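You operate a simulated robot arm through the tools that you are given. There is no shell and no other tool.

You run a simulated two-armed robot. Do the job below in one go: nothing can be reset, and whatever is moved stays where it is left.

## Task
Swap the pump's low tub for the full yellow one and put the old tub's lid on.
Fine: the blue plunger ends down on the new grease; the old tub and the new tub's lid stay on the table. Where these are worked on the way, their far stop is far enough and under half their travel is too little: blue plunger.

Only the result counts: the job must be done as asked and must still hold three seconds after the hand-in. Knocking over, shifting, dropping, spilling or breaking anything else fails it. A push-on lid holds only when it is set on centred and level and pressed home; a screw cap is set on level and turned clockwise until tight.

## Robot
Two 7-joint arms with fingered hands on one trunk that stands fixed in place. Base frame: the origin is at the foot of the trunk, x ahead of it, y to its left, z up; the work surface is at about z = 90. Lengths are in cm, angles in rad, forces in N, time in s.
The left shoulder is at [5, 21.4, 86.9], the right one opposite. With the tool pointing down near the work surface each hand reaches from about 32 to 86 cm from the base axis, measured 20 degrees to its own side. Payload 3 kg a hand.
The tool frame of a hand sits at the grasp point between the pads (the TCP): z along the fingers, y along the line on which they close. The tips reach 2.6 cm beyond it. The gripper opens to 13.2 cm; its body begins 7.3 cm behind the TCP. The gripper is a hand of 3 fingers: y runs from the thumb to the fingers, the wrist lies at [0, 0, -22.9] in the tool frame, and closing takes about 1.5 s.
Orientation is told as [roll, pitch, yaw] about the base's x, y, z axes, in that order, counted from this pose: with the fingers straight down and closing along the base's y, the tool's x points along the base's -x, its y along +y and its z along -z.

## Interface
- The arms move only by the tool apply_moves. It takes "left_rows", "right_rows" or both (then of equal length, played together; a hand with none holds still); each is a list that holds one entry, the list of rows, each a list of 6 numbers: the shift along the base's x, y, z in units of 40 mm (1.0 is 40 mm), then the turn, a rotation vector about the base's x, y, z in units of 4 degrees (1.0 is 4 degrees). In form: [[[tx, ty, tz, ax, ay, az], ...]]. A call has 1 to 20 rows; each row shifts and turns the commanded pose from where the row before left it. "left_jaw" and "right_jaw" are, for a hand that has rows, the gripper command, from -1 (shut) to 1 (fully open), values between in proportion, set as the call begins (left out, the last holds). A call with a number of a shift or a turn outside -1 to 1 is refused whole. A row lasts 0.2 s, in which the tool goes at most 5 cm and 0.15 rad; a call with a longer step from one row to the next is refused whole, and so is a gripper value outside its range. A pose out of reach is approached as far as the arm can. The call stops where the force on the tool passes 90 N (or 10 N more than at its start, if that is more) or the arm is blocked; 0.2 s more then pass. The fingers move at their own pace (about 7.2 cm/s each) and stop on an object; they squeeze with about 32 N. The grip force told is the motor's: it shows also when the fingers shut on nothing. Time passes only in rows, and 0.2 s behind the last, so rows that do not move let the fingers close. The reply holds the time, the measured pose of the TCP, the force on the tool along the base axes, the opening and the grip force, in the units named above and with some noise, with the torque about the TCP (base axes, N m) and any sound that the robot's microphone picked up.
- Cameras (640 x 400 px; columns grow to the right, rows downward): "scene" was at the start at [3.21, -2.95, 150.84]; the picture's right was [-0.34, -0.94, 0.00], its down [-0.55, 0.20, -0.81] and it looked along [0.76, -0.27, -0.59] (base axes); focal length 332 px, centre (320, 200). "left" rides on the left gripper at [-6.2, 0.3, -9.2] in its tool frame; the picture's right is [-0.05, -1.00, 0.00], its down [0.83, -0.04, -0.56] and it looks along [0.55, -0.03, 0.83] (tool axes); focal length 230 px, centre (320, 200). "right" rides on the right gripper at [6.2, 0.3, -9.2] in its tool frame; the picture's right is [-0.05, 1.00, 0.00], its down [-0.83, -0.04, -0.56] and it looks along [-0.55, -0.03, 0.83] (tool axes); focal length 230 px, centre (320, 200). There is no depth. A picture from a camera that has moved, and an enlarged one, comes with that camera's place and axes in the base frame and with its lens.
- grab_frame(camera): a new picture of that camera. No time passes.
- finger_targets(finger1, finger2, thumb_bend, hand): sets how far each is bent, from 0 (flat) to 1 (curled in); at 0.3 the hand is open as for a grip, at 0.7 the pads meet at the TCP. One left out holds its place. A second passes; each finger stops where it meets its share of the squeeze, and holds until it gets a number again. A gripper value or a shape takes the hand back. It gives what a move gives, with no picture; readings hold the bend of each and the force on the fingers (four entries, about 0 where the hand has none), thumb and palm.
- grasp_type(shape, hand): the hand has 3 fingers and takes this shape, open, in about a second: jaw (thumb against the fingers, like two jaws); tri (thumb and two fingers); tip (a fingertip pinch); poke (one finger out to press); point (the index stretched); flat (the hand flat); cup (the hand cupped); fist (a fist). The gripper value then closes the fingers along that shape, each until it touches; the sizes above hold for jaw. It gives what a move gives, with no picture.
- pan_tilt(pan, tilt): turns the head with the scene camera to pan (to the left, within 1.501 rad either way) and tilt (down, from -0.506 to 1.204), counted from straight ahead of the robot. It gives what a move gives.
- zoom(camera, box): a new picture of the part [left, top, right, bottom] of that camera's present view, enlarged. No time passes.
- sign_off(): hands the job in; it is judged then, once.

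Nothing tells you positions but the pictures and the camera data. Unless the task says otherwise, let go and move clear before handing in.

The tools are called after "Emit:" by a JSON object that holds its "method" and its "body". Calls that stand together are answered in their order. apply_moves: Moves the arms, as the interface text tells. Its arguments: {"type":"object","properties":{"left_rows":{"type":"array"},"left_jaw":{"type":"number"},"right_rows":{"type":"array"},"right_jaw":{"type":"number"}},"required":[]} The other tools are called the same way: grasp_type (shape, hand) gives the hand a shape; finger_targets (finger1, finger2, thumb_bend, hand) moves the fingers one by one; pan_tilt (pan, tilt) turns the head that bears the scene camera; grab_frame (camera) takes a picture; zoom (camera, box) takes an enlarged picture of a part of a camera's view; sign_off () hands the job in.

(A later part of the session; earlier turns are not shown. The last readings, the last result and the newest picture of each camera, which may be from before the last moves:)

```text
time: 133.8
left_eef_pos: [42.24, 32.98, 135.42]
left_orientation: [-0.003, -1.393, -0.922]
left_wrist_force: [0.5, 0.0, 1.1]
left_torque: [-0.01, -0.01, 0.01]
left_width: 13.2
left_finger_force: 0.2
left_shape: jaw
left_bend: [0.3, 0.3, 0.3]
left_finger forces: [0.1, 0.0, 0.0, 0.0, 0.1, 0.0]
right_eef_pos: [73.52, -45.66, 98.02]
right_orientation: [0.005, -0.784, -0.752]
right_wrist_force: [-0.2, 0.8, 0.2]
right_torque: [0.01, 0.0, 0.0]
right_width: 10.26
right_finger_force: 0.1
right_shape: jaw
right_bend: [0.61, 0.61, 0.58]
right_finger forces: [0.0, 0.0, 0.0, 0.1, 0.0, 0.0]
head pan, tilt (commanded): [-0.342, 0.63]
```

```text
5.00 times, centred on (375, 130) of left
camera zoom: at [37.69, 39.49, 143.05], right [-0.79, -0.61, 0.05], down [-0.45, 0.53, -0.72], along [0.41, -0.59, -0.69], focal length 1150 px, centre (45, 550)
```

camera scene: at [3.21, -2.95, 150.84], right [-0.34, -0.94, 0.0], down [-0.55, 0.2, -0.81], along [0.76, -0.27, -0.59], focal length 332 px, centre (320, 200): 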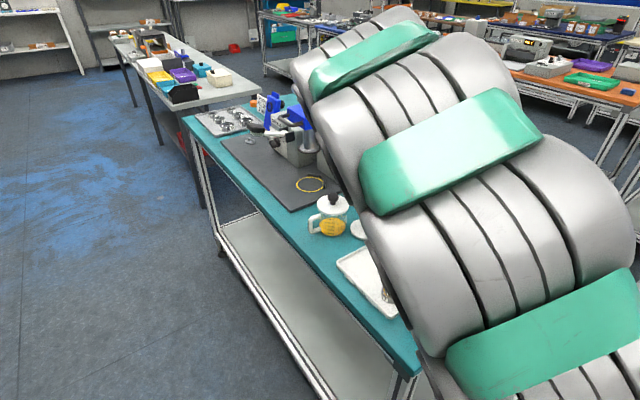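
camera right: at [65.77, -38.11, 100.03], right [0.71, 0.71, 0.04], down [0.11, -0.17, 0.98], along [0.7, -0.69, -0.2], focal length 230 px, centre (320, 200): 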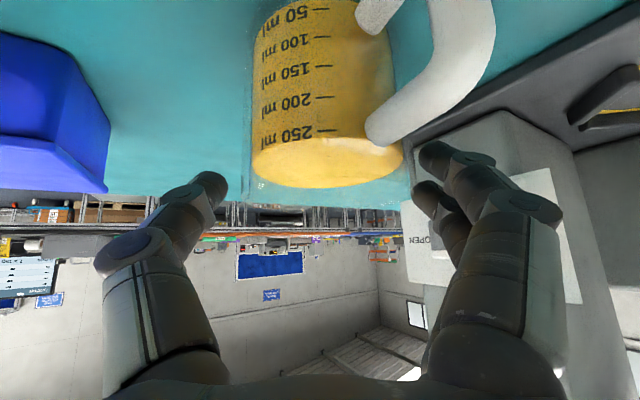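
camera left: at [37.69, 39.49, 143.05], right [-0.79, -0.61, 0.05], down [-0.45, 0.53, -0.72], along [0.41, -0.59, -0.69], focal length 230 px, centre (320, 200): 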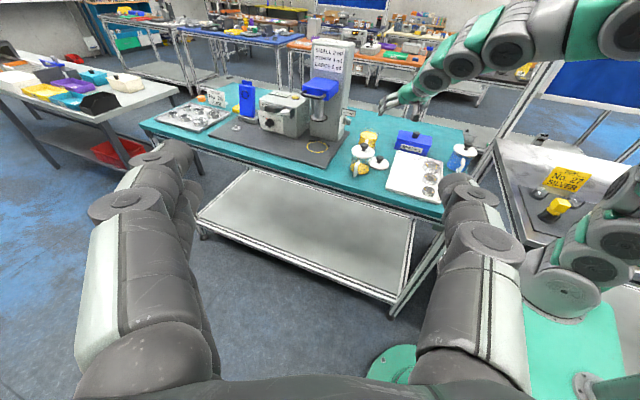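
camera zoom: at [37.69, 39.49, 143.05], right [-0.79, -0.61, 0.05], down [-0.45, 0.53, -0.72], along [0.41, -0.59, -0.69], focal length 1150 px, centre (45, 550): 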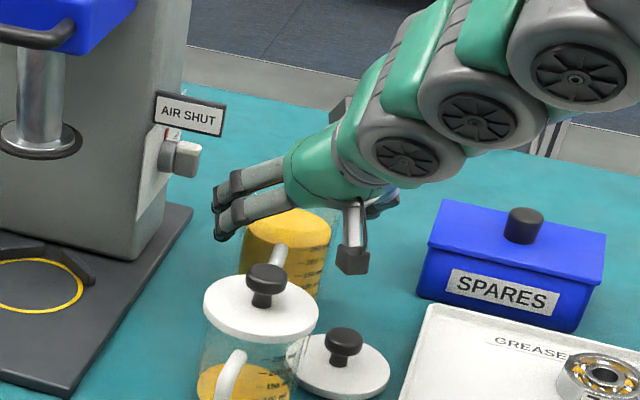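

The handle passes close by the finger bases; I turn the hand back 6° so it lies nearer the palm's middle, then descend the last 2 cm.

Emit:
{"method": "apply_moves", "body": {"right_rows": [[[0, 0, 0, 0, 0, -0.75], [0, 0, 0, 0, 0, -0.75], [0, 0, -0.15, 0, 0, 0], [0, 0, -0.15, 0, 0, 0], [0, 0, -0.15, 0, 0, 0], [0, 0, -0.1, 0, 0, 0], [0, 0, 0, 0, 0, 0]]]}}

Emit:
{"method": "grab_frame", "body": {"camera": "right"}}

Emit:
{"method": "zoom", "body": {"camera": "left", "box": [330, 100, 420, 180]}}

```text
time: 135.4
left_eef_pos: [42.35, 32.96, 135.43]
left_orientation: [-0.007, -1.395, -0.921]
left_wrist_force: [0.1, -0.5, -0.6]
left_torque: [-0.01, -0.01, -0.02]
left_width: 13.21
left_finger_force: 0.1
left_shape: jaw
left_bend: [0.3, 0.3, 0.3]
left_finger forces: [0.1, 0.1, 0.0, 0.0, 0.1, 0.1]
right_eef_pos: [73.59, -45.61, 95.94]
right_orientation: [0.003, -0.783, -0.857]
right_wrist_force: [0.0, 1.0, -1.4]
right_torque: [0.01, 0.02, -0.03]
right_width: 10.26
right_finger_force: 0.0
right_shape: jaw
right_bend: [0.61, 0.61, 0.58]
right_finger forces: [0.0, 0.1, 0.0, 0.1, 0.0, 0.1]
head pan, tilt (commanded): [-0.342, 0.63]
```

```text
taken
camera right: at [66.7, -37.32, 97.82], right [0.78, 0.63, 0.04], down [0.09, -0.18, 0.98], along [0.62, -0.76, -0.2], focal length 230 px, centre (320, 200)
```

right: 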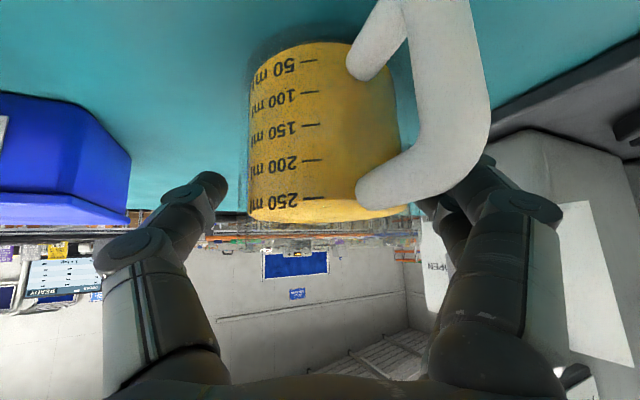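

```text
5.00 times, centred on (375, 140) of left
camera zoom: at [37.69, 39.49, 143.05], right [-0.79, -0.61, 0.05], down [-0.45, 0.53, -0.72], along [0.41, -0.59, -0.69], focal length 1150 px, centre (45, 500)
```

zoom: 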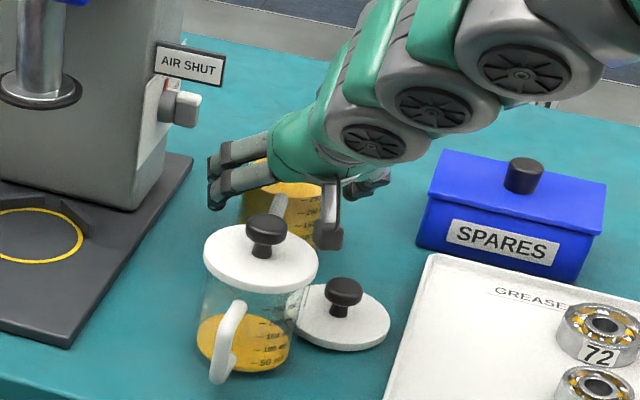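

The fingers straddle the tub's body with the handle clear. I close the grip.

Emit:
{"method": "apply_moves", "body": {"right_rows": [[[0, 0, 0, 0, 0, 0], [0, 0, 0, 0, 0, 0], [0, 0, 0, 0, 0, 0], [0, 0, 0, 0, 0, 0], [0, 0, 0, 0, 0, 0], [0, 0, 0, 0, 0, 0]]], "right_jaw": -1}}

Emit:
{"method": "grab_frame", "body": {"camera": "right"}}

Emit:
{"method": "zoom", "body": {"camera": "left", "box": [330, 100, 420, 180]}}

```text
time: 136.8
left_eef_pos: [42.32, 32.9, 135.37]
left_orientation: [-0.005, -1.395, -0.921]
left_wrist_force: [-0.2, 0.8, 0.8]
left_torque: [0.02, -0.02, 0.02]
left_width: 13.18
left_finger_force: 0.1
left_shape: jaw
left_bend: [0.3, 0.3, 0.3]
left_finger forces: [0.0, 0.0, 0.0, 0.0, 0.0, 0.0]
right_eef_pos: [73.62, -45.49, 95.87]
right_orientation: [0.007, -0.782, -0.858]
right_wrist_force: [1.4, 0.2, -0.6]
right_torque: [0.03, 0.02, -0.05]
right_width: 6.4
right_finger_force: 31.8
right_shape: jaw
right_bend: [0.72, 0.73, 0.7]
right_finger forces: [15.1, 13.3, 0.0, 0.0, 29.4, 0.0]
head pan, tilt (commanded): [-0.342, 0.63]
```

```text
taken
camera right: at [66.7, -37.32, 97.82], right [0.78, 0.63, 0.04], down [0.09, -0.18, 0.98], along [0.62, -0.76, -0.2], focal length 230 px, centre (320, 200)
```

right: 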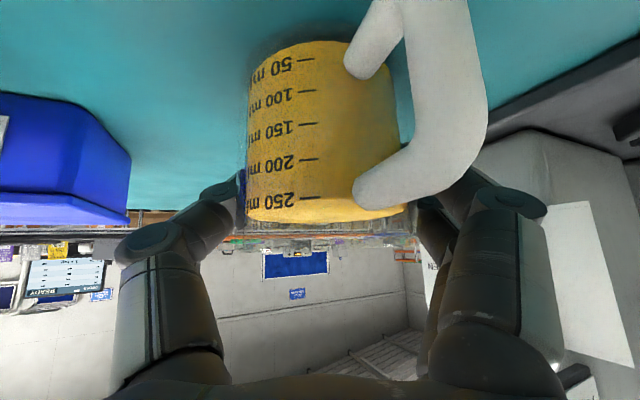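

```text
5.00 times, centred on (375, 140) of left
camera zoom: at [37.69, 39.49, 143.05], right [-0.79, -0.61, 0.05], down [-0.45, 0.53, -0.72], along [0.41, -0.59, -0.69], focal length 1150 px, centre (45, 500)
```

zoom: 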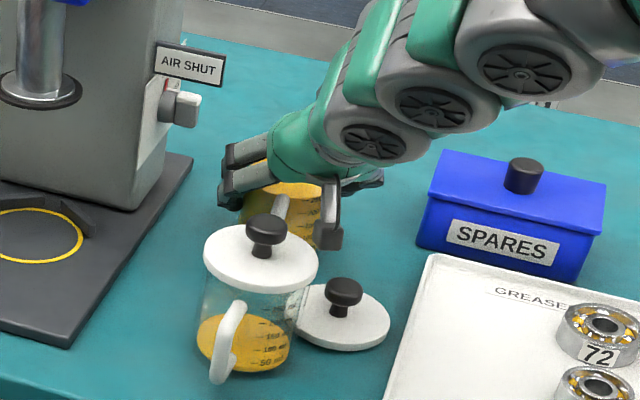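

A balanced grip on the tub. I lift 1.5 cm and check it holds level.

Emit:
{"method": "apply_moves", "body": {"right_rows": [[[0, 0, 0.08, 0, 0, 0], [0, 0, 0.1, 0, 0, 0], [0, 0, 0.1, 0, 0, 0], [0, 0, 0.1, 0, 0, 0], [0, 0, 0, 0, 0, 0]]]}}

Emit:
{"method": "grab_frame", "body": {"camera": "right"}}

Emit:
{"method": "zoom", "body": {"camera": "left", "box": [330, 100, 420, 180]}}

```text
time: 138.0
left_eef_pos: [42.32, 33.03, 135.4]
left_orientation: [-0.006, -1.393, -0.922]
left_wrist_force: [-0.3, 0.0, 0.4]
left_torque: [-0.03, 0.04, 0.02]
left_width: 13.21
left_finger_force: 0.1
left_shape: jaw
left_bend: [0.3, 0.3, 0.3]
left_finger forces: [0.0, 0.1, 0.0, 0.0, 0.1, 0.0]
right_eef_pos: [73.63, -45.61, 97.32]
right_orientation: [0.005, -0.782, -0.856]
right_wrist_force: [-1.3, -0.4, -2.8]
right_torque: [-0.03, -0.04, -0.01]
right_width: 6.34
right_finger_force: 31.6
right_shape: jaw
right_bend: [0.72, 0.73, 0.7]
right_finger forces: [15.3, 11.9, 0.1, 0.0, 29.4, 0.1]
head pan, tilt (commanded): [-0.342, 0.63]
```

```text
taken
camera right: at [66.67, -37.31, 99.37], right [0.78, 0.63, 0.04], down [0.09, -0.18, 0.98], along [0.62, -0.76, -0.2], focal length 230 px, centre (320, 200)
```

right: 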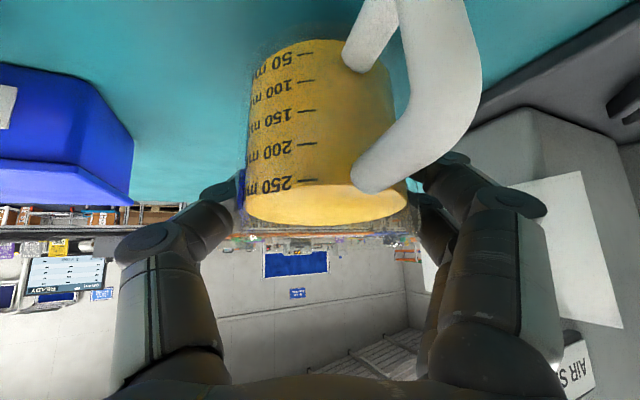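

```text
5.00 times, centred on (375, 140) of left
camera zoom: at [37.7, 39.49, 143.05], right [-0.79, -0.61, 0.05], down [-0.45, 0.53, -0.72], along [0.41, -0.59, -0.69], focal length 1150 px, centre (45, 500)
```

zoom: 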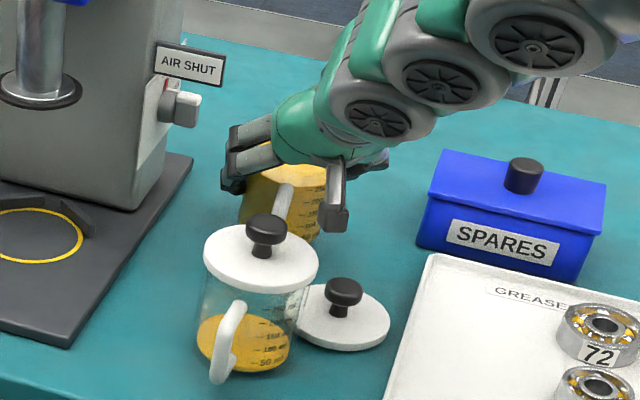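

The tub lifts but seems to have tipped slightly toward the handle side. I zoom to judge the tilt.

Emit:
{"method": "zoom", "body": {"camera": "right", "box": [210, 20, 430, 260]}}

Emit:
{"method": "zoom", "body": {"camera": "left", "box": [350, 115, 400, 155]}}

```text
1.67 times, centred on (320, 140) of right
camera zoom: at [66.67, -37.31, 99.37], right [0.78, 0.63, 0.04], down [0.09, -0.18, 0.98], along [0.62, -0.76, -0.2], focal length 384 px, centre (320, 300)
```

zoom: 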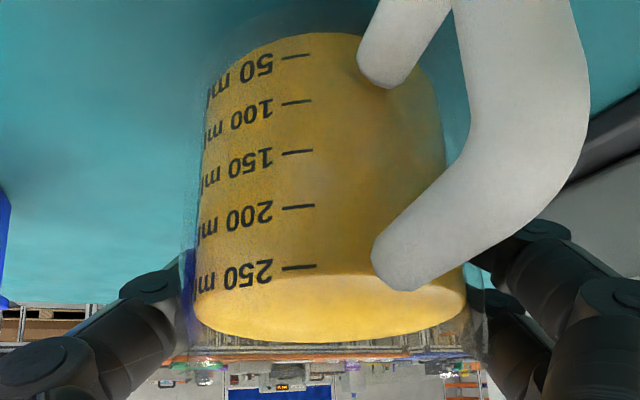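

```text
10.00 times, centred on (375, 135) of left
camera zoom: at [37.7, 39.49, 143.05], right [-0.79, -0.61, 0.05], down [-0.45, 0.53, -0.72], along [0.41, -0.59, -0.69], focal length 2301 px, centre (-230, 850)
```

zoom: 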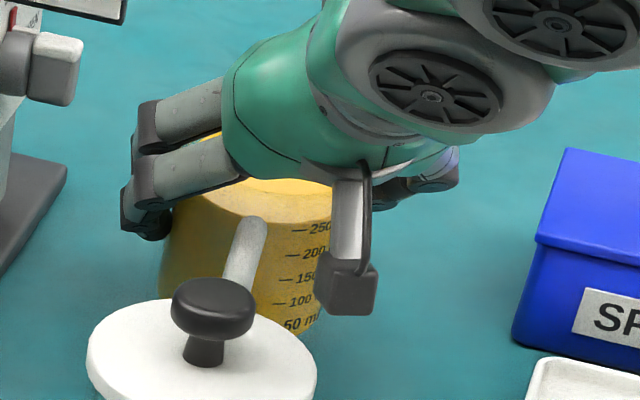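

The tilt is only about 4°, fine for a short carry. Before moving I check the height of the two rear fins at the pump's ring.

Emit:
{"method": "zoom", "body": {"camera": "left", "box": [295, 115, 355, 160]}}

Emit:
{"method": "zoom", "body": {"camera": "scene", "box": [280, 140, 350, 200]}}

```text
8.89 times, centred on (325, 138) of left
camera zoom: at [37.7, 39.49, 143.05], right [-0.79, -0.61, 0.05], down [-0.45, 0.53, -0.72], along [0.41, -0.59, -0.69], focal length 2045 px, centre (276, 756)
```

zoom: 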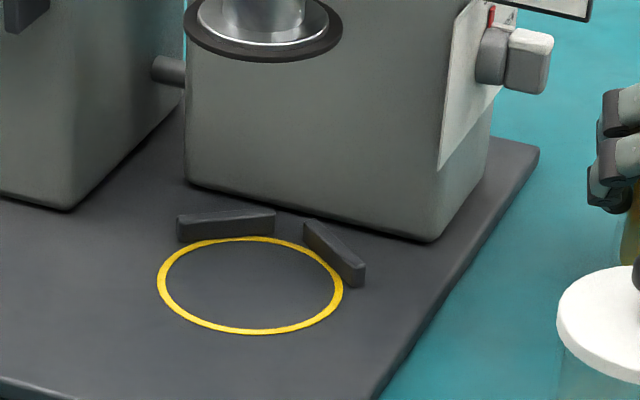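

```text
6.67 times, centred on (315, 170) of scene
camera zoom: at [3.22, -2.96, 150.84], right [-0.34, -0.94, 0.0], down [-0.55, 0.2, -0.81], along [0.76, -0.27, -0.59], focal length 2216 px, centre (353, 400)
```

zoom: 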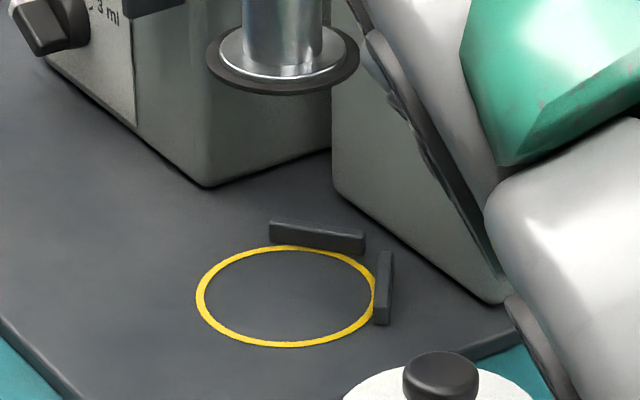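

The fins are only about 1.2 cm tall, so my fingers will clear them. I lift the full tub to safe height and carry it smoothly past the old tub toward the pump's front.

Emit:
{"method": "apply_moves", "body": {"right_rows": [[[0, 0, 0.2, 0, 0, 0], [0, 0, 0.3, 0, 0, 0], [0, 0, 0.35, 0, 0, 0], [0, 0, 0.35, 0, 0, 0], [0, 0, 0.35, 0, 0, 0], [0, 0, 0.35, 0, 0, 0], [0, 0, 0.35, 0, 0, 0], [0, 0, 0.3, 0, 0, 0], [0, 0.1, 0, 0, 0, 0], [0.05, 0.25, 0, 0, 0, 0], [0.05, 0.3, 0, 0, 0, 0], [0.05, 0.3, 0, 0, 0, 0], [0.05, 0.3, 0, 0, 0, 0], [0.05, 0.3, 0, 0, 0, 0], [0.05, 0.3, 0, 0, 0, 0], [0.05, 0.3, 0, 0, 0, 0], [0.05, 0.3, 0, 0, 0, 0], [0.05, 0.3, 0, 0, 0, 0], [0, 0.1, 0, 0, 0, 0], [0, 0, 0, 0, 0, 0]]]}}

Emit:
{"method": "grab_frame", "body": {"camera": "right"}}

Emit:
{"method": "grab_frame", "body": {"camera": "left"}}

Emit:
{"method": "grab_frame", "body": {"camera": "scene"}}

```text
time: 142.2
left_eef_pos: [42.34, 33.13, 135.38]
left_orientation: [-0.006, -1.396, -0.921]
left_wrist_force: [0.3, 0.3, -0.2]
left_torque: [0.0, -0.03, 0.02]
left_width: 13.16
left_finger_force: 0.1
left_shape: jaw
left_bend: [0.3, 0.3, 0.3]
left_finger forces: [0.0, 0.0, 0.0, 0.0, 0.0, 0.1]
right_eef_pos: [75.39, -34.22, 107.49]
right_orientation: [0.005, -0.783, -0.857]
right_wrist_force: [0.6, -0.2, -2.3]
right_torque: [-0.03, -0.01, -0.02]
right_width: 6.33
right_finger_force: 32.2
right_shape: jaw
right_bend: [0.72, 0.74, 0.7]
right_finger forces: [15.7, 11.6, 0.0, 0.0, 29.2, 0.0]
head pan, tilt (commanded): [-0.342, 0.63]
```

```text
taken
camera right: at [68.46, -25.93, 109.49], right [0.78, 0.63, 0.04], down [0.09, -0.18, 0.98], along [0.62, -0.76, -0.2], focal length 230 px, centre (320, 200)
```

right: 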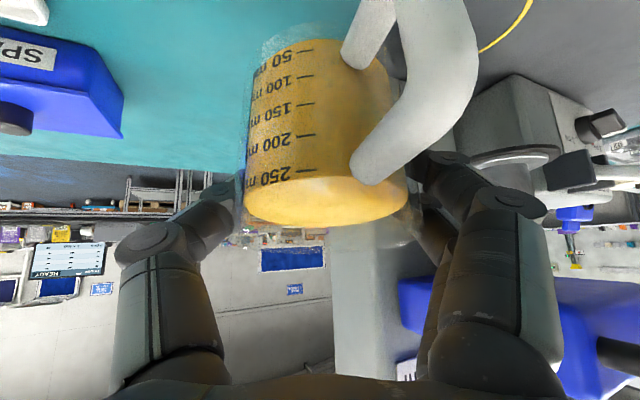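

```text
taken
camera left: at [37.7, 39.49, 143.05], right [-0.79, -0.61, 0.05], down [-0.45, 0.53, -0.72], along [0.41, -0.59, -0.69], focal length 230 px, centre (320, 200)
```

left: 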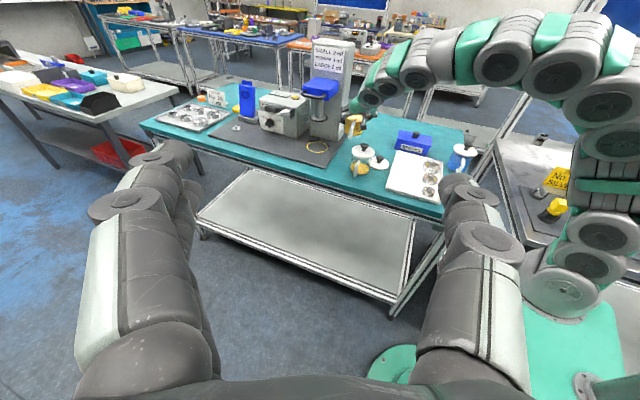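

```text
taken
camera scene: at [3.22, -2.95, 150.84], right [-0.34, -0.94, 0.0], down [-0.55, 0.2, -0.81], along [0.76, -0.27, -0.59], focal length 332 px, centre (320, 200)
```

scene: 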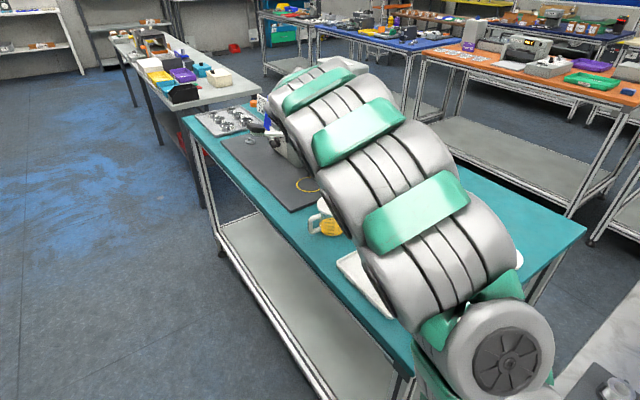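

The tub rides steadily. I continue to a point in front of the pump.

Emit:
{"method": "apply_moves", "body": {"right_rows": [[[0.1, 0.15, 0, 0, 0, 0], [0.19, 0.275, 0, 0, 0, 0], [0.19, 0.275, 0, 0, 0, 0], [0.19, 0.275, 0, 0, 0, 0], [0.19, 0.275, 0, 0, 0, 0], [0.19, 0.275, 0, 0, 0, 0], [0.19, 0.275, 0, 0, 0, 0], [0.19, 0.275, 0, 0, 0, 0], [0.19, 0.275, 0, 0, 0, 0], [0.19, 0.275, 0, 0, 0, 0], [0.19, 0.275, 0, 0, 0, 0], [0.19, 0.275, 0, 0, 0, 0], [0.1, 0.15, 0, 0, 0, 0], [0, 0, 0, 0, 0, 0]]]}}

Emit:
{"method": "grab_frame", "body": {"camera": "right"}}

Emit:
{"method": "zoom", "body": {"camera": "left", "box": [280, 60, 400, 180]}}

```text
time: 145.2
left_eef_pos: [42.46, 32.96, 135.31]
left_orientation: [-0.005, -1.392, -0.922]
left_wrist_force: [0.4, 0.9, 0.2]
left_torque: [-0.03, -0.01, -0.01]
left_width: 13.18
left_finger_force: 0.1
left_shape: jaw
left_bend: [0.3, 0.3, 0.3]
left_finger forces: [0.1, 0.1, 0.1, 0.0, 0.1, 0.0]
right_eef_pos: [84.53, -20.9, 107.42]
right_orientation: [0.005, -0.783, -0.858]
right_wrist_force: [-0.5, 0.4, -2.6]
right_torque: [0.0, -0.01, 0.01]
right_width: 6.28
right_finger_force: 32.1
right_shape: jaw
right_bend: [0.72, 0.74, 0.7]
right_finger forces: [15.9, 11.3, 0.1, 0.0, 29.2, 0.0]
head pan, tilt (commanded): [-0.342, 0.63]
```

```text
taken
camera right: at [77.65, -12.6, 109.52], right [0.78, 0.63, 0.04], down [0.09, -0.18, 0.98], along [0.62, -0.76, -0.2], focal length 230 px, centre (320, 200)
```

right: 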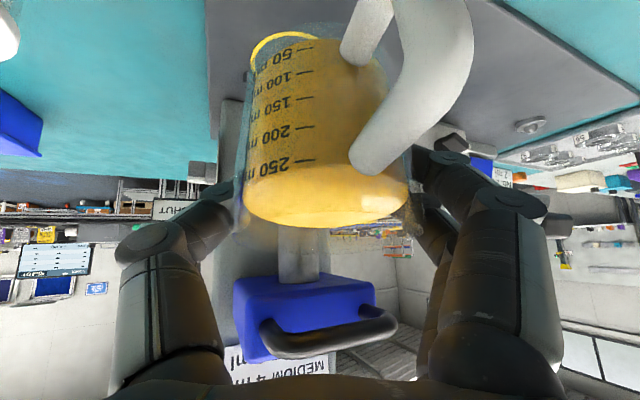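

```text
3.33 times, centred on (340, 120) of left
camera zoom: at [37.7, 39.49, 143.05], right [-0.79, -0.61, 0.05], down [-0.45, 0.53, -0.72], along [0.41, -0.59, -0.69], focal length 767 px, centre (253, 467)
```

zoom: 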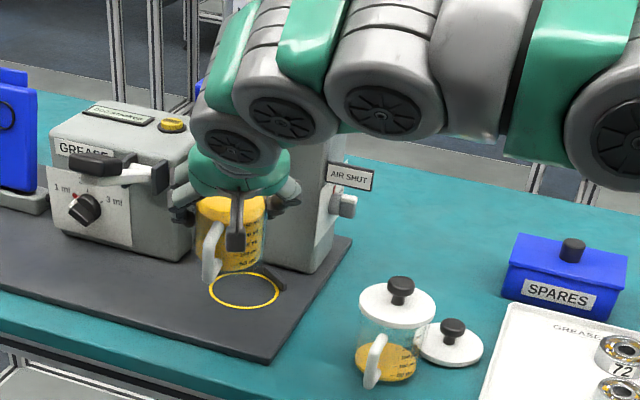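

Slight tilt creeping, still fine. I lower the tub in front of the pump to just above the base plate.

Emit:
{"method": "apply_moves", "body": {"right_rows": [[[0, 0, -0.2, 0, 0, 0], [0, 0, -0.35, 0, 0, 0], [0, 0, -0.35, 0, 0, 0], [0, 0, -0.35, 0, 0, 0], [0, 0, -0.35, 0, 0, 0], [0, 0, -0.35, 0, 0, 0], [0, 0, -0.25, 0, 0, 0], [0, 0, 0, 0, 0, 0]]]}}

Emit:
{"method": "grab_frame", "body": {"camera": "right"}}

Emit:
{"method": "zoom", "body": {"camera": "left", "box": [280, 80, 380, 180]}}

Emit:
{"method": "zoom", "body": {"camera": "scene", "box": [240, 80, 380, 220]}}

```text
time: 147.0
left_eef_pos: [42.29, 32.93, 135.5]
left_orientation: [-0.006, -1.394, -0.92]
left_wrist_force: [0.0, 0.4, 0.6]
left_torque: [-0.01, -0.02, -0.01]
left_width: 13.19
left_finger_force: 0.1
left_shape: jaw
left_bend: [0.3, 0.3, 0.3]
left_finger forces: [0.1, 0.1, 0.1, 0.0, 0.0, 0.0]
right_eef_pos: [84.5, -20.92, 98.75]
right_orientation: [0.006, -0.782, -0.857]
right_wrist_force: [0.0, 0.4, -2.7]
right_torque: [-0.01, 0.01, -0.01]
right_width: 6.28
right_finger_force: 31.9
right_shape: jaw
right_bend: [0.72, 0.74, 0.7]
right_finger forces: [16.0, 11.3, 0.1, 0.1, 29.3, 0.0]
head pan, tilt (commanded): [-0.342, 0.63]
```

```text
taken
camera right: at [77.63, -12.61, 100.71], right [0.78, 0.63, 0.04], down [0.09, -0.18, 0.98], along [0.62, -0.76, -0.2], focal length 230 px, centre (320, 200)
```

right: 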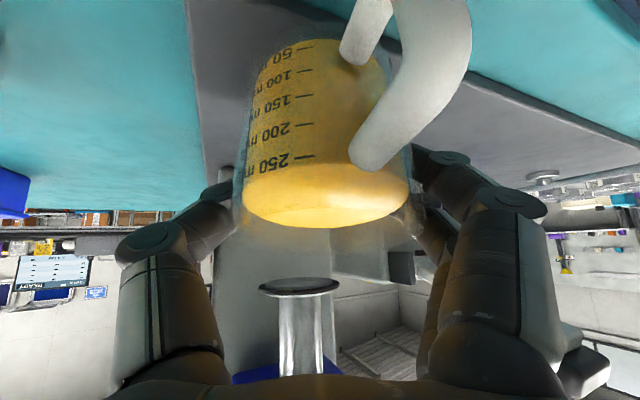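

```text
4.00 times, centred on (330, 130) of left
camera zoom: at [37.7, 39.49, 143.05], right [-0.79, -0.61, 0.05], down [-0.45, 0.53, -0.72], along [0.41, -0.59, -0.69], focal length 920 px, centre (280, 480)
```

zoom: 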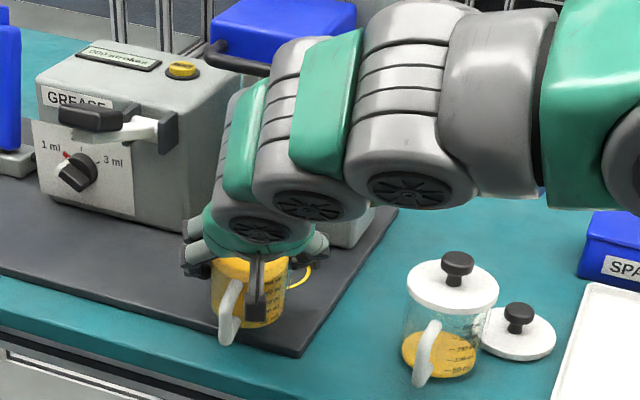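

```text
2.86 times, centred on (310, 150) of scene
camera zoom: at [3.22, -2.95, 150.84], right [-0.34, -0.94, 0.0], down [-0.55, 0.2, -0.81], along [0.76, -0.27, -0.59], focal length 950 px, centre (349, 343)
```

zoom: 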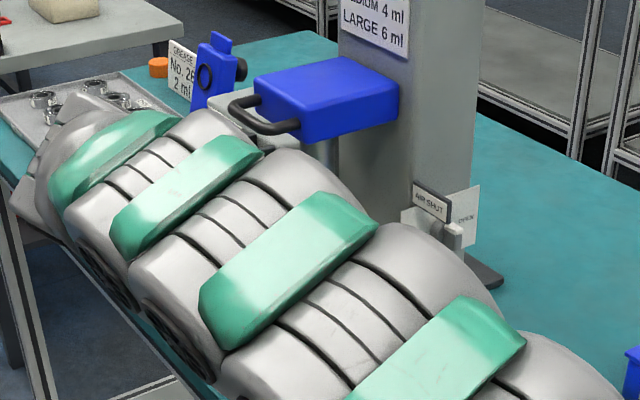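

The tub hovers just over the plate in front of the plunger. I slide it inward halfway and check clearances.

Emit:
{"method": "apply_moves", "body": {"right_rows": [[[0.1, -0.13, -0.05, 0, 0, 0], [0.2, -0.27, -0.05, 0, 0, 0], [0.2, -0.27, -0.05, 0, 0, 0], [0.2, -0.27, -0.05, 0, 0, 0], [0.2, -0.27, -0.03, 0, 0, 0], [0.15, -0.2, 0, 0, 0, 0], [0, 0, 0, 0, 0, 0]]]}}

Emit:
{"method": "grab_frame", "body": {"camera": "right"}}

Emit:
{"method": "zoom", "body": {"camera": "left", "box": [280, 80, 380, 170]}}

```text
time: 148.6
left_eef_pos: [42.32, 33.0, 135.54]
left_orientation: [-0.005, -1.395, -0.921]
left_wrist_force: [-0.1, 0.8, -0.1]
left_torque: [0.01, -0.04, -0.03]
left_width: 13.2
left_finger_force: 0.0
left_shape: jaw
left_bend: [0.3, 0.3, 0.3]
left_finger forces: [0.1, 0.0, 0.0, 0.0, 0.0, 0.0]
right_eef_pos: [88.82, -26.62, 97.9]
right_orientation: [0.005, -0.784, -0.857]
right_wrist_force: [-0.3, -0.3, -1.2]
right_torque: [0.04, 0.07, 0.03]
right_width: 6.25
right_finger_force: 32.1
right_shape: jaw
right_bend: [0.72, 0.74, 0.7]
right_finger forces: [15.9, 12.6, 0.1, 0.1, 29.6, 0.0]
head pan, tilt (commanded): [-0.342, 0.63]
```

```text
taken
camera right: at [81.84, -18.3, 99.84], right [0.78, 0.63, 0.04], down [0.09, -0.18, 0.98], along [0.62, -0.76, -0.2], focal length 230 px, centre (320, 200)
```

right: 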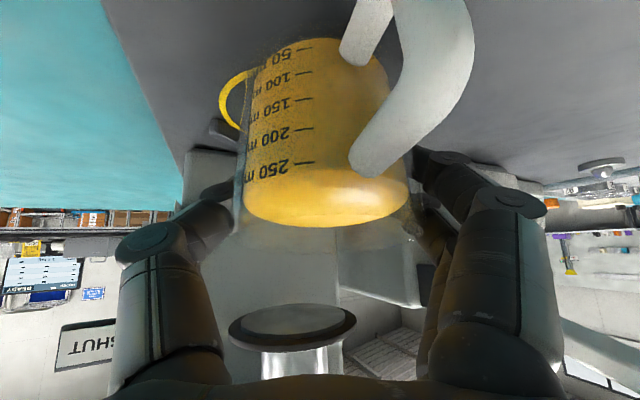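

```text
4.44 times, centred on (330, 125) of left
camera zoom: at [37.7, 39.49, 143.05], right [-0.79, -0.61, 0.05], down [-0.45, 0.53, -0.72], along [0.41, -0.59, -0.69], focal length 1022 px, centre (276, 533)
```

zoom: 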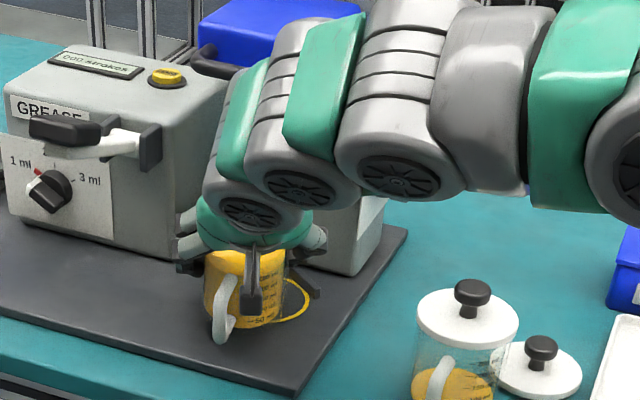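

Nearly there; the handle-side bottom edge is about to touch the plate. I press down slightly so the tub levels itself on the plate, then look.

Emit:
{"method": "apply_moves", "body": {"right_rows": [[[0, 0, -0.05, 0, 0, 0], [0, 0, -0.05, 0, 0, 0], [0, 0, 0, 0, 0, 0]]]}}

Emit:
{"method": "grab_frame", "body": {"camera": "right"}}

```text
time: 149.4
left_eef_pos: [42.26, 32.96, 135.44]
left_orientation: [-0.006, -1.395, -0.921]
left_wrist_force: [0.0, 0.2, 0.6]
left_torque: [-0.01, 0.0, 0.03]
left_width: 13.18
left_finger_force: 0.0
left_shape: jaw
left_bend: [0.3, 0.3, 0.3]
left_finger forces: [0.1, 0.0, 0.0, 0.1, 0.0, 0.1]
right_eef_pos: [88.87, -26.6, 97.4]
right_orientation: [0.005, -0.785, -0.857]
right_wrist_force: [1.1, -3.2, 4.7]
right_torque: [0.05, 0.09, -0.01]
right_width: 6.26
right_finger_force: 31.9
right_shape: jaw
right_bend: [0.72, 0.73, 0.7]
right_finger forces: [16.8, 15.6, 0.0, 0.1, 30.1, 0.1]
head pan, tilt (commanded): [-0.342, 0.63]
```

```text
taken
camera right: at [81.84, -18.31, 99.45], right [0.78, 0.63, 0.04], down [0.09, -0.18, 0.98], along [0.62, -0.76, -0.2], focal length 230 px, centre (320, 200)
```

right: 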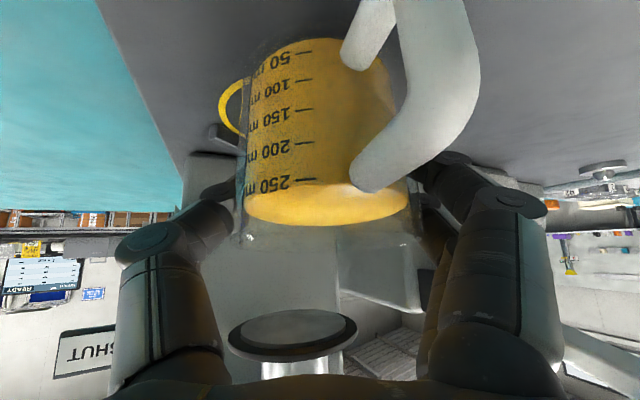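

It is levelling nicely. A little more.

Emit:
{"method": "apply_moves", "body": {"right_rows": [[[0, 0, -0.05, 0, 0, 0], [0, 0, -0.03, 0, 0, 0], [0, 0, 0, 0, 0, 0]]]}}

Emit:
{"method": "grab_frame", "body": {"camera": "right"}}

Emit:
{"method": "zoom", "body": {"camera": "left", "box": [300, 120, 360, 170]}}

```text
time: 150.2
left_eef_pos: [42.4, 33.01, 135.44]
left_orientation: [-0.004, -1.395, -0.923]
left_wrist_force: [0.1, -0.1, -0.2]
left_torque: [-0.03, 0.0, 0.01]
left_width: 13.2
left_finger_force: 0.0
left_shape: jaw
left_bend: [0.3, 0.3, 0.3]
left_finger forces: [0.0, 0.0, 0.0, 0.1, 0.1, 0.0]
right_eef_pos: [88.71, -26.5, 97.08]
right_orientation: [0.005, -0.782, -0.858]
right_wrist_force: [1.2, -2.1, 7.7]
right_torque: [0.14, 0.15, 0.02]
right_width: 6.23
right_finger_force: 31.8
right_shape: jaw
right_bend: [0.73, 0.73, 0.7]
right_finger forces: [17.7, 17.1, 0.0, 0.1, 31.0, 0.1]
head pan, tilt (commanded): [-0.342, 0.63]
```

```text
taken
camera right: at [81.84, -18.28, 99.11], right [0.78, 0.63, 0.04], down [0.09, -0.18, 0.98], along [0.62, -0.76, -0.2], focal length 230 px, centre (320, 200)
```

right: 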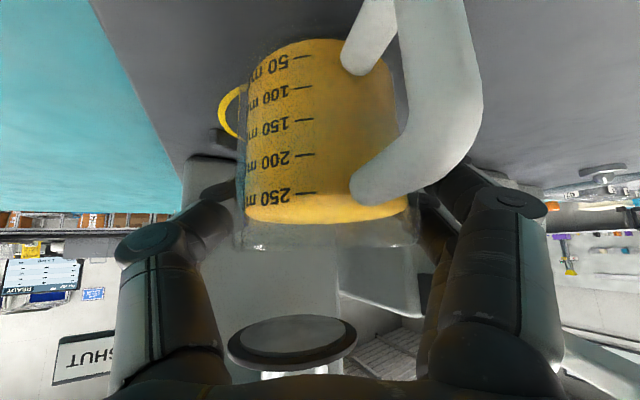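

```text
8.00 times, centred on (330, 145) of left
camera zoom: at [37.69, 39.49, 143.05], right [-0.79, -0.61, 0.05], down [-0.45, 0.53, -0.72], along [0.41, -0.59, -0.69], focal length 1841 px, centre (240, 640)
```

zoom: 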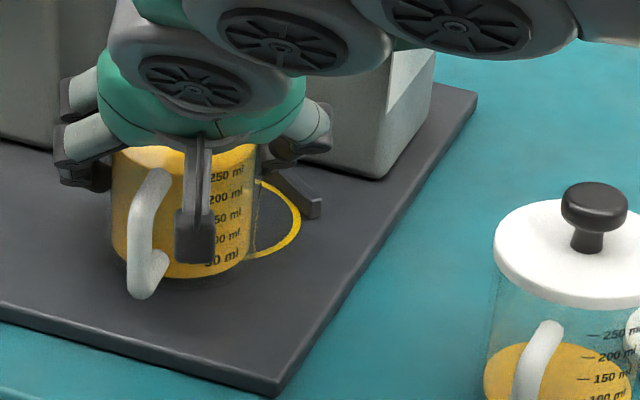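

The tub stands level on the plate. I slide it inward along the plate toward the ring and the fins.

Emit:
{"method": "apply_moves", "body": {"right_rows": [[[0, 0, 0.02, 0, 0, 0], [0.04, -0.13, 0, 0, 0, 0], [0.045, -0.15, 0, 0, 0, 0], [0.045, -0.15, 0, 0, 0, 0], [0.045, -0.15, 0, 0, 0, 0], [0.045, -0.15, 0, 0, 0, 0], [0, 0, 0, 0, 0, 0]]]}}

Emit:
{"method": "grab_frame", "body": {"camera": "right"}}

Emit:
{"method": "zoom", "body": {"camera": "left", "box": [300, 110, 360, 160]}}

```text
time: 151.8
left_eef_pos: [42.17, 32.79, 135.41]
left_orientation: [-0.006, -1.395, -0.922]
left_wrist_force: [0.0, -0.5, 0.0]
left_torque: [-0.02, -0.01, 0.03]
left_width: 13.18
left_finger_force: 0.1
left_shape: jaw
left_bend: [0.3, 0.3, 0.3]
left_finger forces: [0.1, 0.0, 0.1, 0.0, 0.0, 0.1]
right_eef_pos: [89.67, -29.59, 97.18]
right_orientation: [0.004, -0.782, -0.858]
right_wrist_force: [-1.3, 1.7, 1.7]
right_torque: [0.26, 0.13, -0.01]
right_width: 6.25
right_finger_force: 31.6
right_shape: jaw
right_bend: [0.72, 0.73, 0.7]
right_finger forces: [17.9, 15.9, 0.1, 0.1, 30.2, 0.0]
head pan, tilt (commanded): [-0.342, 0.63]
```

```text
taken
camera right: at [82.75, -21.18, 99.17], right [0.78, 0.63, 0.04], down [0.09, -0.18, 0.98], along [0.62, -0.76, -0.2], focal length 230 px, centre (320, 200)
```

right: 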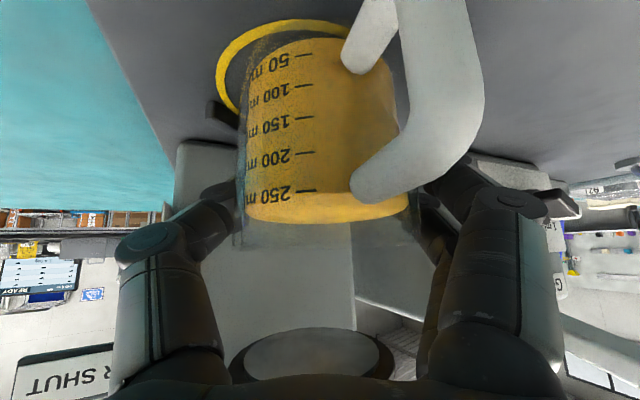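

```text
8.00 times, centred on (330, 135) of left
camera zoom: at [37.69, 39.49, 143.05], right [-0.79, -0.61, 0.05], down [-0.45, 0.53, -0.72], along [0.41, -0.59, -0.69], focal length 1841 px, centre (240, 720)
```

zoom: 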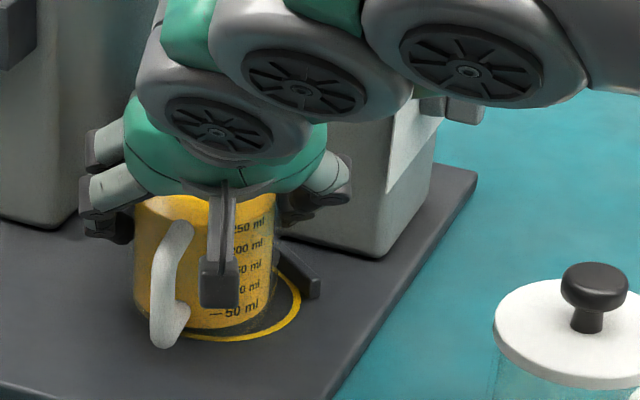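

The tub is almost in the ring; both views say it should shift about 0.7 cm sideways toward the robot's right. I slide it that little bit.

Emit:
{"method": "apply_moves", "body": {"right_rows": [[[-0.07, -0.055, 0, 0, 0, 0], [-0.07, -0.055, 0, 0, 0, 0], [0, 0, 0, 0, 0, 0]]]}}

Emit:
{"method": "grab_frame", "body": {"camera": "right"}}

Emit:
{"method": "zoom", "body": {"camera": "left", "box": [300, 110, 360, 160]}}

```text
time: 152.6
left_eef_pos: [42.26, 32.94, 135.39]
left_orientation: [-0.005, -1.396, -0.92]
left_wrist_force: [-0.4, -0.3, 0.0]
left_torque: [0.01, 0.01, -0.01]
left_width: 13.19
left_finger_force: 0.1
left_shape: jaw
left_bend: [0.3, 0.3, 0.3]
left_finger forces: [0.0, 0.0, 0.0, 0.0, 0.0, 0.0]
right_eef_pos: [89.07, -29.93, 97.22]
right_orientation: [0.007, -0.786, -0.86]
right_wrist_force: [1.5, 0.7, 3.6]
right_torque: [0.18, 0.02, -0.05]
right_width: 6.22
right_finger_force: 32.0
right_shape: jaw
right_bend: [0.72, 0.73, 0.7]
right_finger forces: [18.0, 16.6, 0.0, 0.0, 29.7, 0.1]
head pan, tilt (commanded): [-0.342, 0.63]
```

```text
taken
camera right: at [82.18, -21.65, 99.23], right [0.78, 0.63, 0.04], down [0.09, -0.18, 0.98], along [0.62, -0.76, -0.2], focal length 230 px, centre (320, 200)
```

right: 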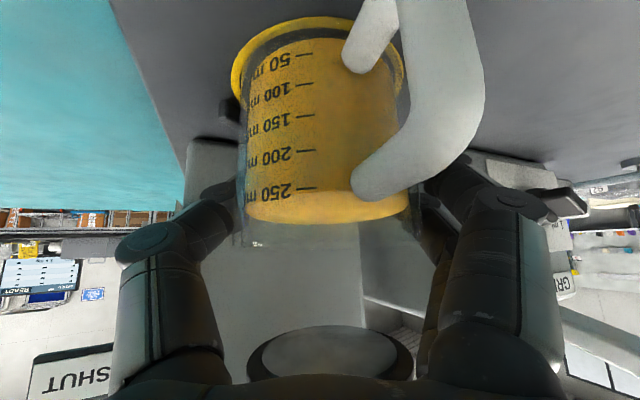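

```text
8.00 times, centred on (330, 135) of left
camera zoom: at [37.69, 39.49, 143.05], right [-0.79, -0.61, 0.05], down [-0.45, 0.53, -0.72], along [0.41, -0.59, -0.69], focal length 1841 px, centre (240, 720)
```

zoom: 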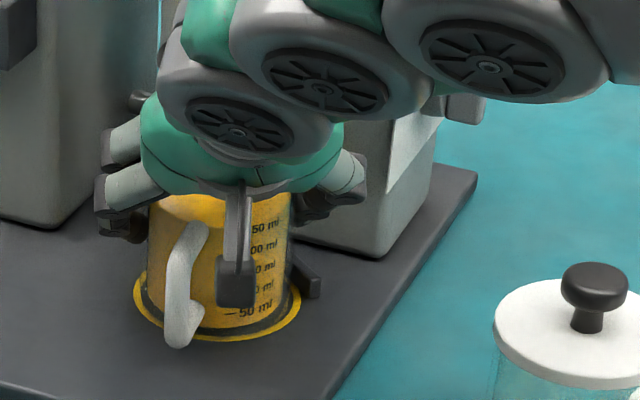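

The ring now shows evenly around the tub. I open the grip and check that it stays.

Emit:
{"method": "apply_moves", "body": {"right_rows": [[[0, 0, 0, 0, 0, 0], [0, 0, 0, 0, 0, 0], [0, 0, 0, 0, 0, 0], [0, 0, 0, 0, 0, 0], [0, 0, 0, 0, 0, 0]]], "right_jaw": 0.55}}

Emit:
{"method": "grab_frame", "body": {"camera": "right"}}

Emit:
{"method": "zoom", "body": {"camera": "left", "box": [300, 110, 360, 160]}}

```text
time: 153.8
left_eef_pos: [42.33, 33.02, 135.43]
left_orientation: [-0.005, -1.394, -0.921]
left_wrist_force: [-0.3, -0.5, 0.5]
left_torque: [-0.03, 0.02, 0.02]
left_width: 13.18
left_finger_force: 0.0
left_shape: jaw
left_bend: [0.3, 0.3, 0.3]
left_finger forces: [0.1, 0.1, 0.0, 0.0, 0.0, 0.1]
right_eef_pos: [88.96, -29.89, 97.13]
right_orientation: [0.005, -0.784, -0.857]
right_wrist_force: [0.2, -0.6, 0.8]
right_torque: [0.0, 0.03, 0.03]
right_width: 10.21
right_finger_force: 0.1
right_shape: jaw
right_bend: [0.62, 0.62, 0.58]
right_finger forces: [0.0, 0.1, 0.0, 0.1, 0.0, 0.1]
head pan, tilt (commanded): [-0.342, 0.63]
```

```text
taken
camera right: at [82.16, -21.64, 99.19], right [0.78, 0.63, 0.04], down [0.09, -0.18, 0.98], along [0.62, -0.76, -0.2], focal length 230 px, centre (320, 200)
```

right: 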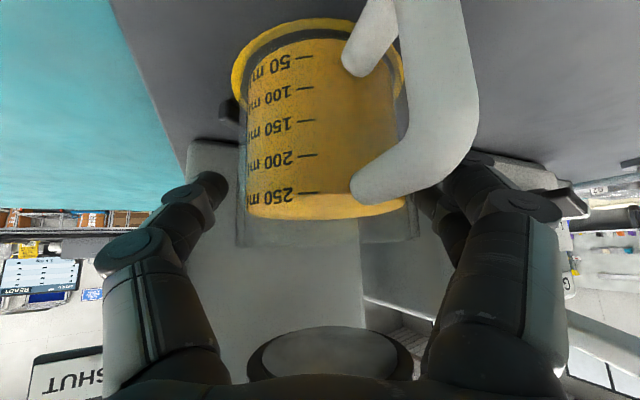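

```text
8.00 times, centred on (330, 135) of left
camera zoom: at [37.69, 39.49, 143.05], right [-0.79, -0.61, 0.05], down [-0.45, 0.53, -0.72], along [0.41, -0.59, -0.69], focal length 1841 px, centre (240, 720)
```

zoom: 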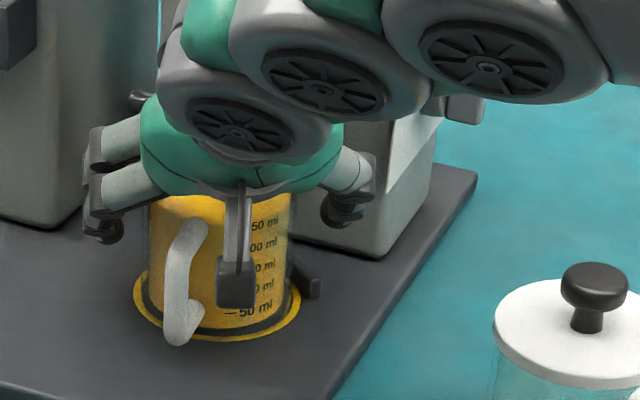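

The new tub stands in the ring, freed. I back the hand straight out, then up and away.

Emit:
{"method": "apply_moves", "body": {"right_rows": [[[-0.1, 0.115, 0, 0, 0, 0], [-0.164, 0.189, 0, 0, 0, 0], [-0.164, 0.189, 0, 0, 0, 0], [-0.164, 0.189, 0, 0, 0, 0], [-0.164, 0.189, 0.1, 0, 0, 0], [-0.2, 0.22, 0.2, 0, 0, 0], [-0.2, 0.22, 0.25, 0, 0, 0], [-0.2, 0.22, 0.25, 0, 0, 0], [-0.2, 0.22, 0.25, 0, 0, 0], [-0.2, 0.22, 0.25, 0, 0, 0]]]}}

Emit:
{"method": "grab_frame", "body": {"camera": "right"}}

Emit:
{"method": "zoom", "body": {"camera": "left", "box": [280, 70, 380, 170]}}

```text
time: 156.0
left_eef_pos: [42.32, 32.9, 135.28]
left_orientation: [-0.005, -1.394, -0.922]
left_wrist_force: [0.3, 1.7, 0.2]
left_torque: [-0.01, 0.0, -0.02]
left_width: 13.19
left_finger_force: 0.2
left_shape: jaw
left_bend: [0.3, 0.3, 0.3]
left_finger forces: [0.0, 0.0, 0.1, 0.0, 0.0, 0.0]
right_eef_pos: [82.02, -22.08, 102.39]
right_orientation: [0.004, -0.783, -0.856]
right_wrist_force: [-1.3, 0.5, -0.2]
right_torque: [0.0, 0.01, 0.0]
right_width: 10.19
right_finger_force: 0.1
right_shape: jaw
right_bend: [0.62, 0.62, 0.58]
right_finger forces: [0.0, 0.0, 0.0, 0.1, 0.0, 0.0]
head pan, tilt (commanded): [-0.342, 0.63]
```

```text
taken
camera right: at [75.17, -13.75, 104.34], right [0.78, 0.63, 0.04], down [0.09, -0.18, 0.98], along [0.62, -0.76, -0.2], focal length 230 px, centre (320, 200)
```

right: 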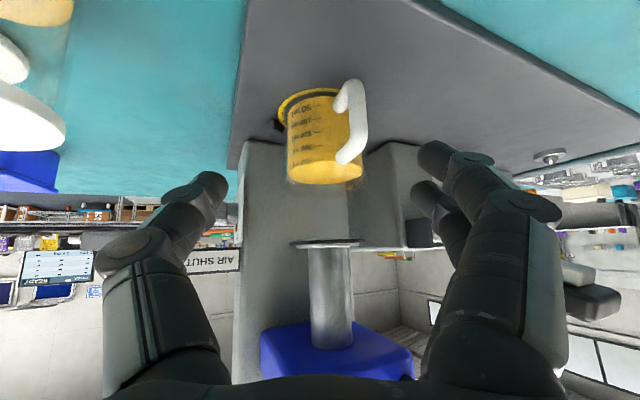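

```text
4.00 times, centred on (330, 120) of left
camera zoom: at [37.69, 39.49, 143.05], right [-0.79, -0.61, 0.05], down [-0.45, 0.53, -0.72], along [0.41, -0.59, -0.69], focal length 920 px, centre (280, 520)
```

zoom: 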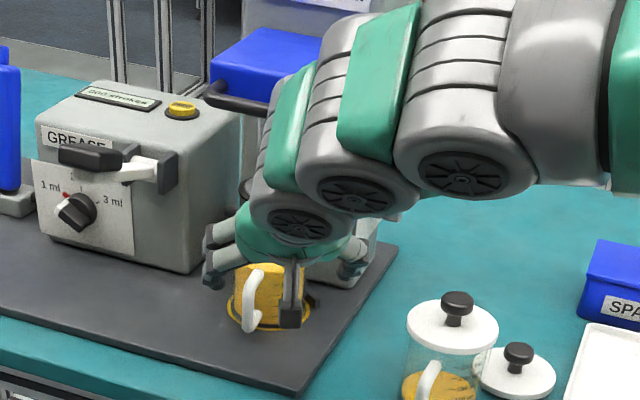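

The new tub sits under the plunger. I retreat the right hand to the staging point and turn it for gripping the blue handle again.

Emit:
{"method": "apply_moves", "body": {"right_rows": [[[-0.3, 0.33, 0.36, 0, 0, 0.28], [-0.32, 0.33, 0.36, 0, 0, 0.28], [-0.32, 0.33, 0.36, 0, 0, 0.28], [-0.32, 0.33, 0.36, 0, 0, 0.28], [-0.32, 0.33, 0.36, 0, 0, 0.28], [-0.32, 0.33, 0.36, 0, 0, 0.28], [-0.3, 0.33, 0.36, 0, 0, 0.28], [-0.3, 0.28, 0.36, 0, 0, 0.29], [0, 0, 0, -0.605, -0.72, 0], [0, 0, 0, -0.605, -0.72, 0], [0, 0, 0, -0.605, -0.72, 0], [0, 0, 0, -0.605, -0.72, 0], [0, 0, 0, -0.605, -0.72, 0], [0, 0, 0, -0.605, -0.72, 0], [0, 0, 0, -0.605, -0.72, 0], [0, 0, 0, -0.605, -0.72, 0], [0, 0, 0, -0.605, -0.72, 0], [0, 0, 0, -0.605, -0.72, 0], [0, 0, 0, -0.605, -0.72, 0], [0, 0, 0, -0.605, -0.72, 0]]], "right_jaw": 0}}

Emit:
{"method": "zoom", "body": {"camera": "left", "box": [280, 70, 380, 170]}}

Emit:
{"method": "grab_frame", "body": {"camera": "scene"}}

```text
time: 160.2
left_eef_pos: [42.3, 32.99, 135.44]
left_orientation: [-0.004, -1.394, -0.922]
left_wrist_force: [-1.0, -0.8, -0.6]
left_torque: [0.02, -0.04, 0.01]
left_width: 13.16
left_finger_force: 0.0
left_shape: jaw
left_bend: [0.3, 0.3, 0.3]
left_finger forces: [0.1, 0.1, 0.1, 0.0, 0.0, 0.1]
right_eef_pos: [71.98, -11.65, 113.97]
right_orientation: [2.434, -1.57, -3.129]
right_wrist_force: [-0.3, 0.4, -0.4]
right_torque: [-0.03, -0.01, -0.03]
right_width: 6.66
right_finger_force: 0.1
right_shape: jaw
right_bend: [0.73, 0.73, 0.7]
right_finger forces: [0.0, 0.0, 0.1, 0.0, 0.0, 0.0]
head pan, tilt (commanded): [-0.342, 0.63]
```

```text
4.00 times, centred on (330, 120) of left
camera zoom: at [37.7, 39.49, 143.04], right [-0.79, -0.61, 0.05], down [-0.45, 0.53, -0.72], along [0.41, -0.59, -0.69], focal length 920 px, centre (280, 520)
```

zoom: 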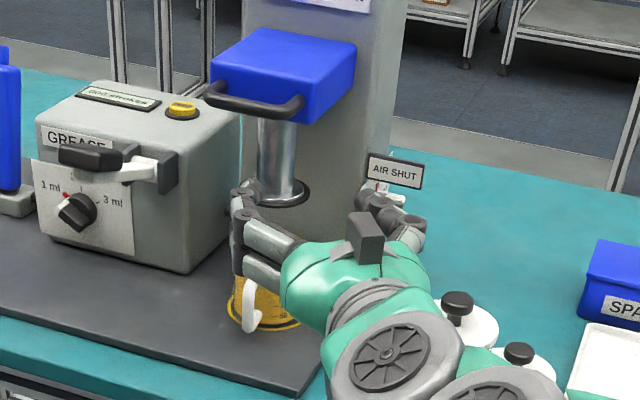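

```text
taken
camera scene: at [3.21, -2.95, 150.84], right [-0.34, -0.94, 0.0], down [-0.55, 0.2, -0.81], along [0.76, -0.27, -0.59], focal length 332 px, centre (320, 200)
```

scene: 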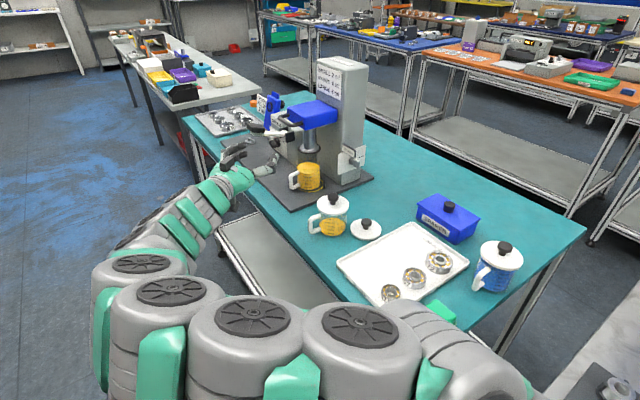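

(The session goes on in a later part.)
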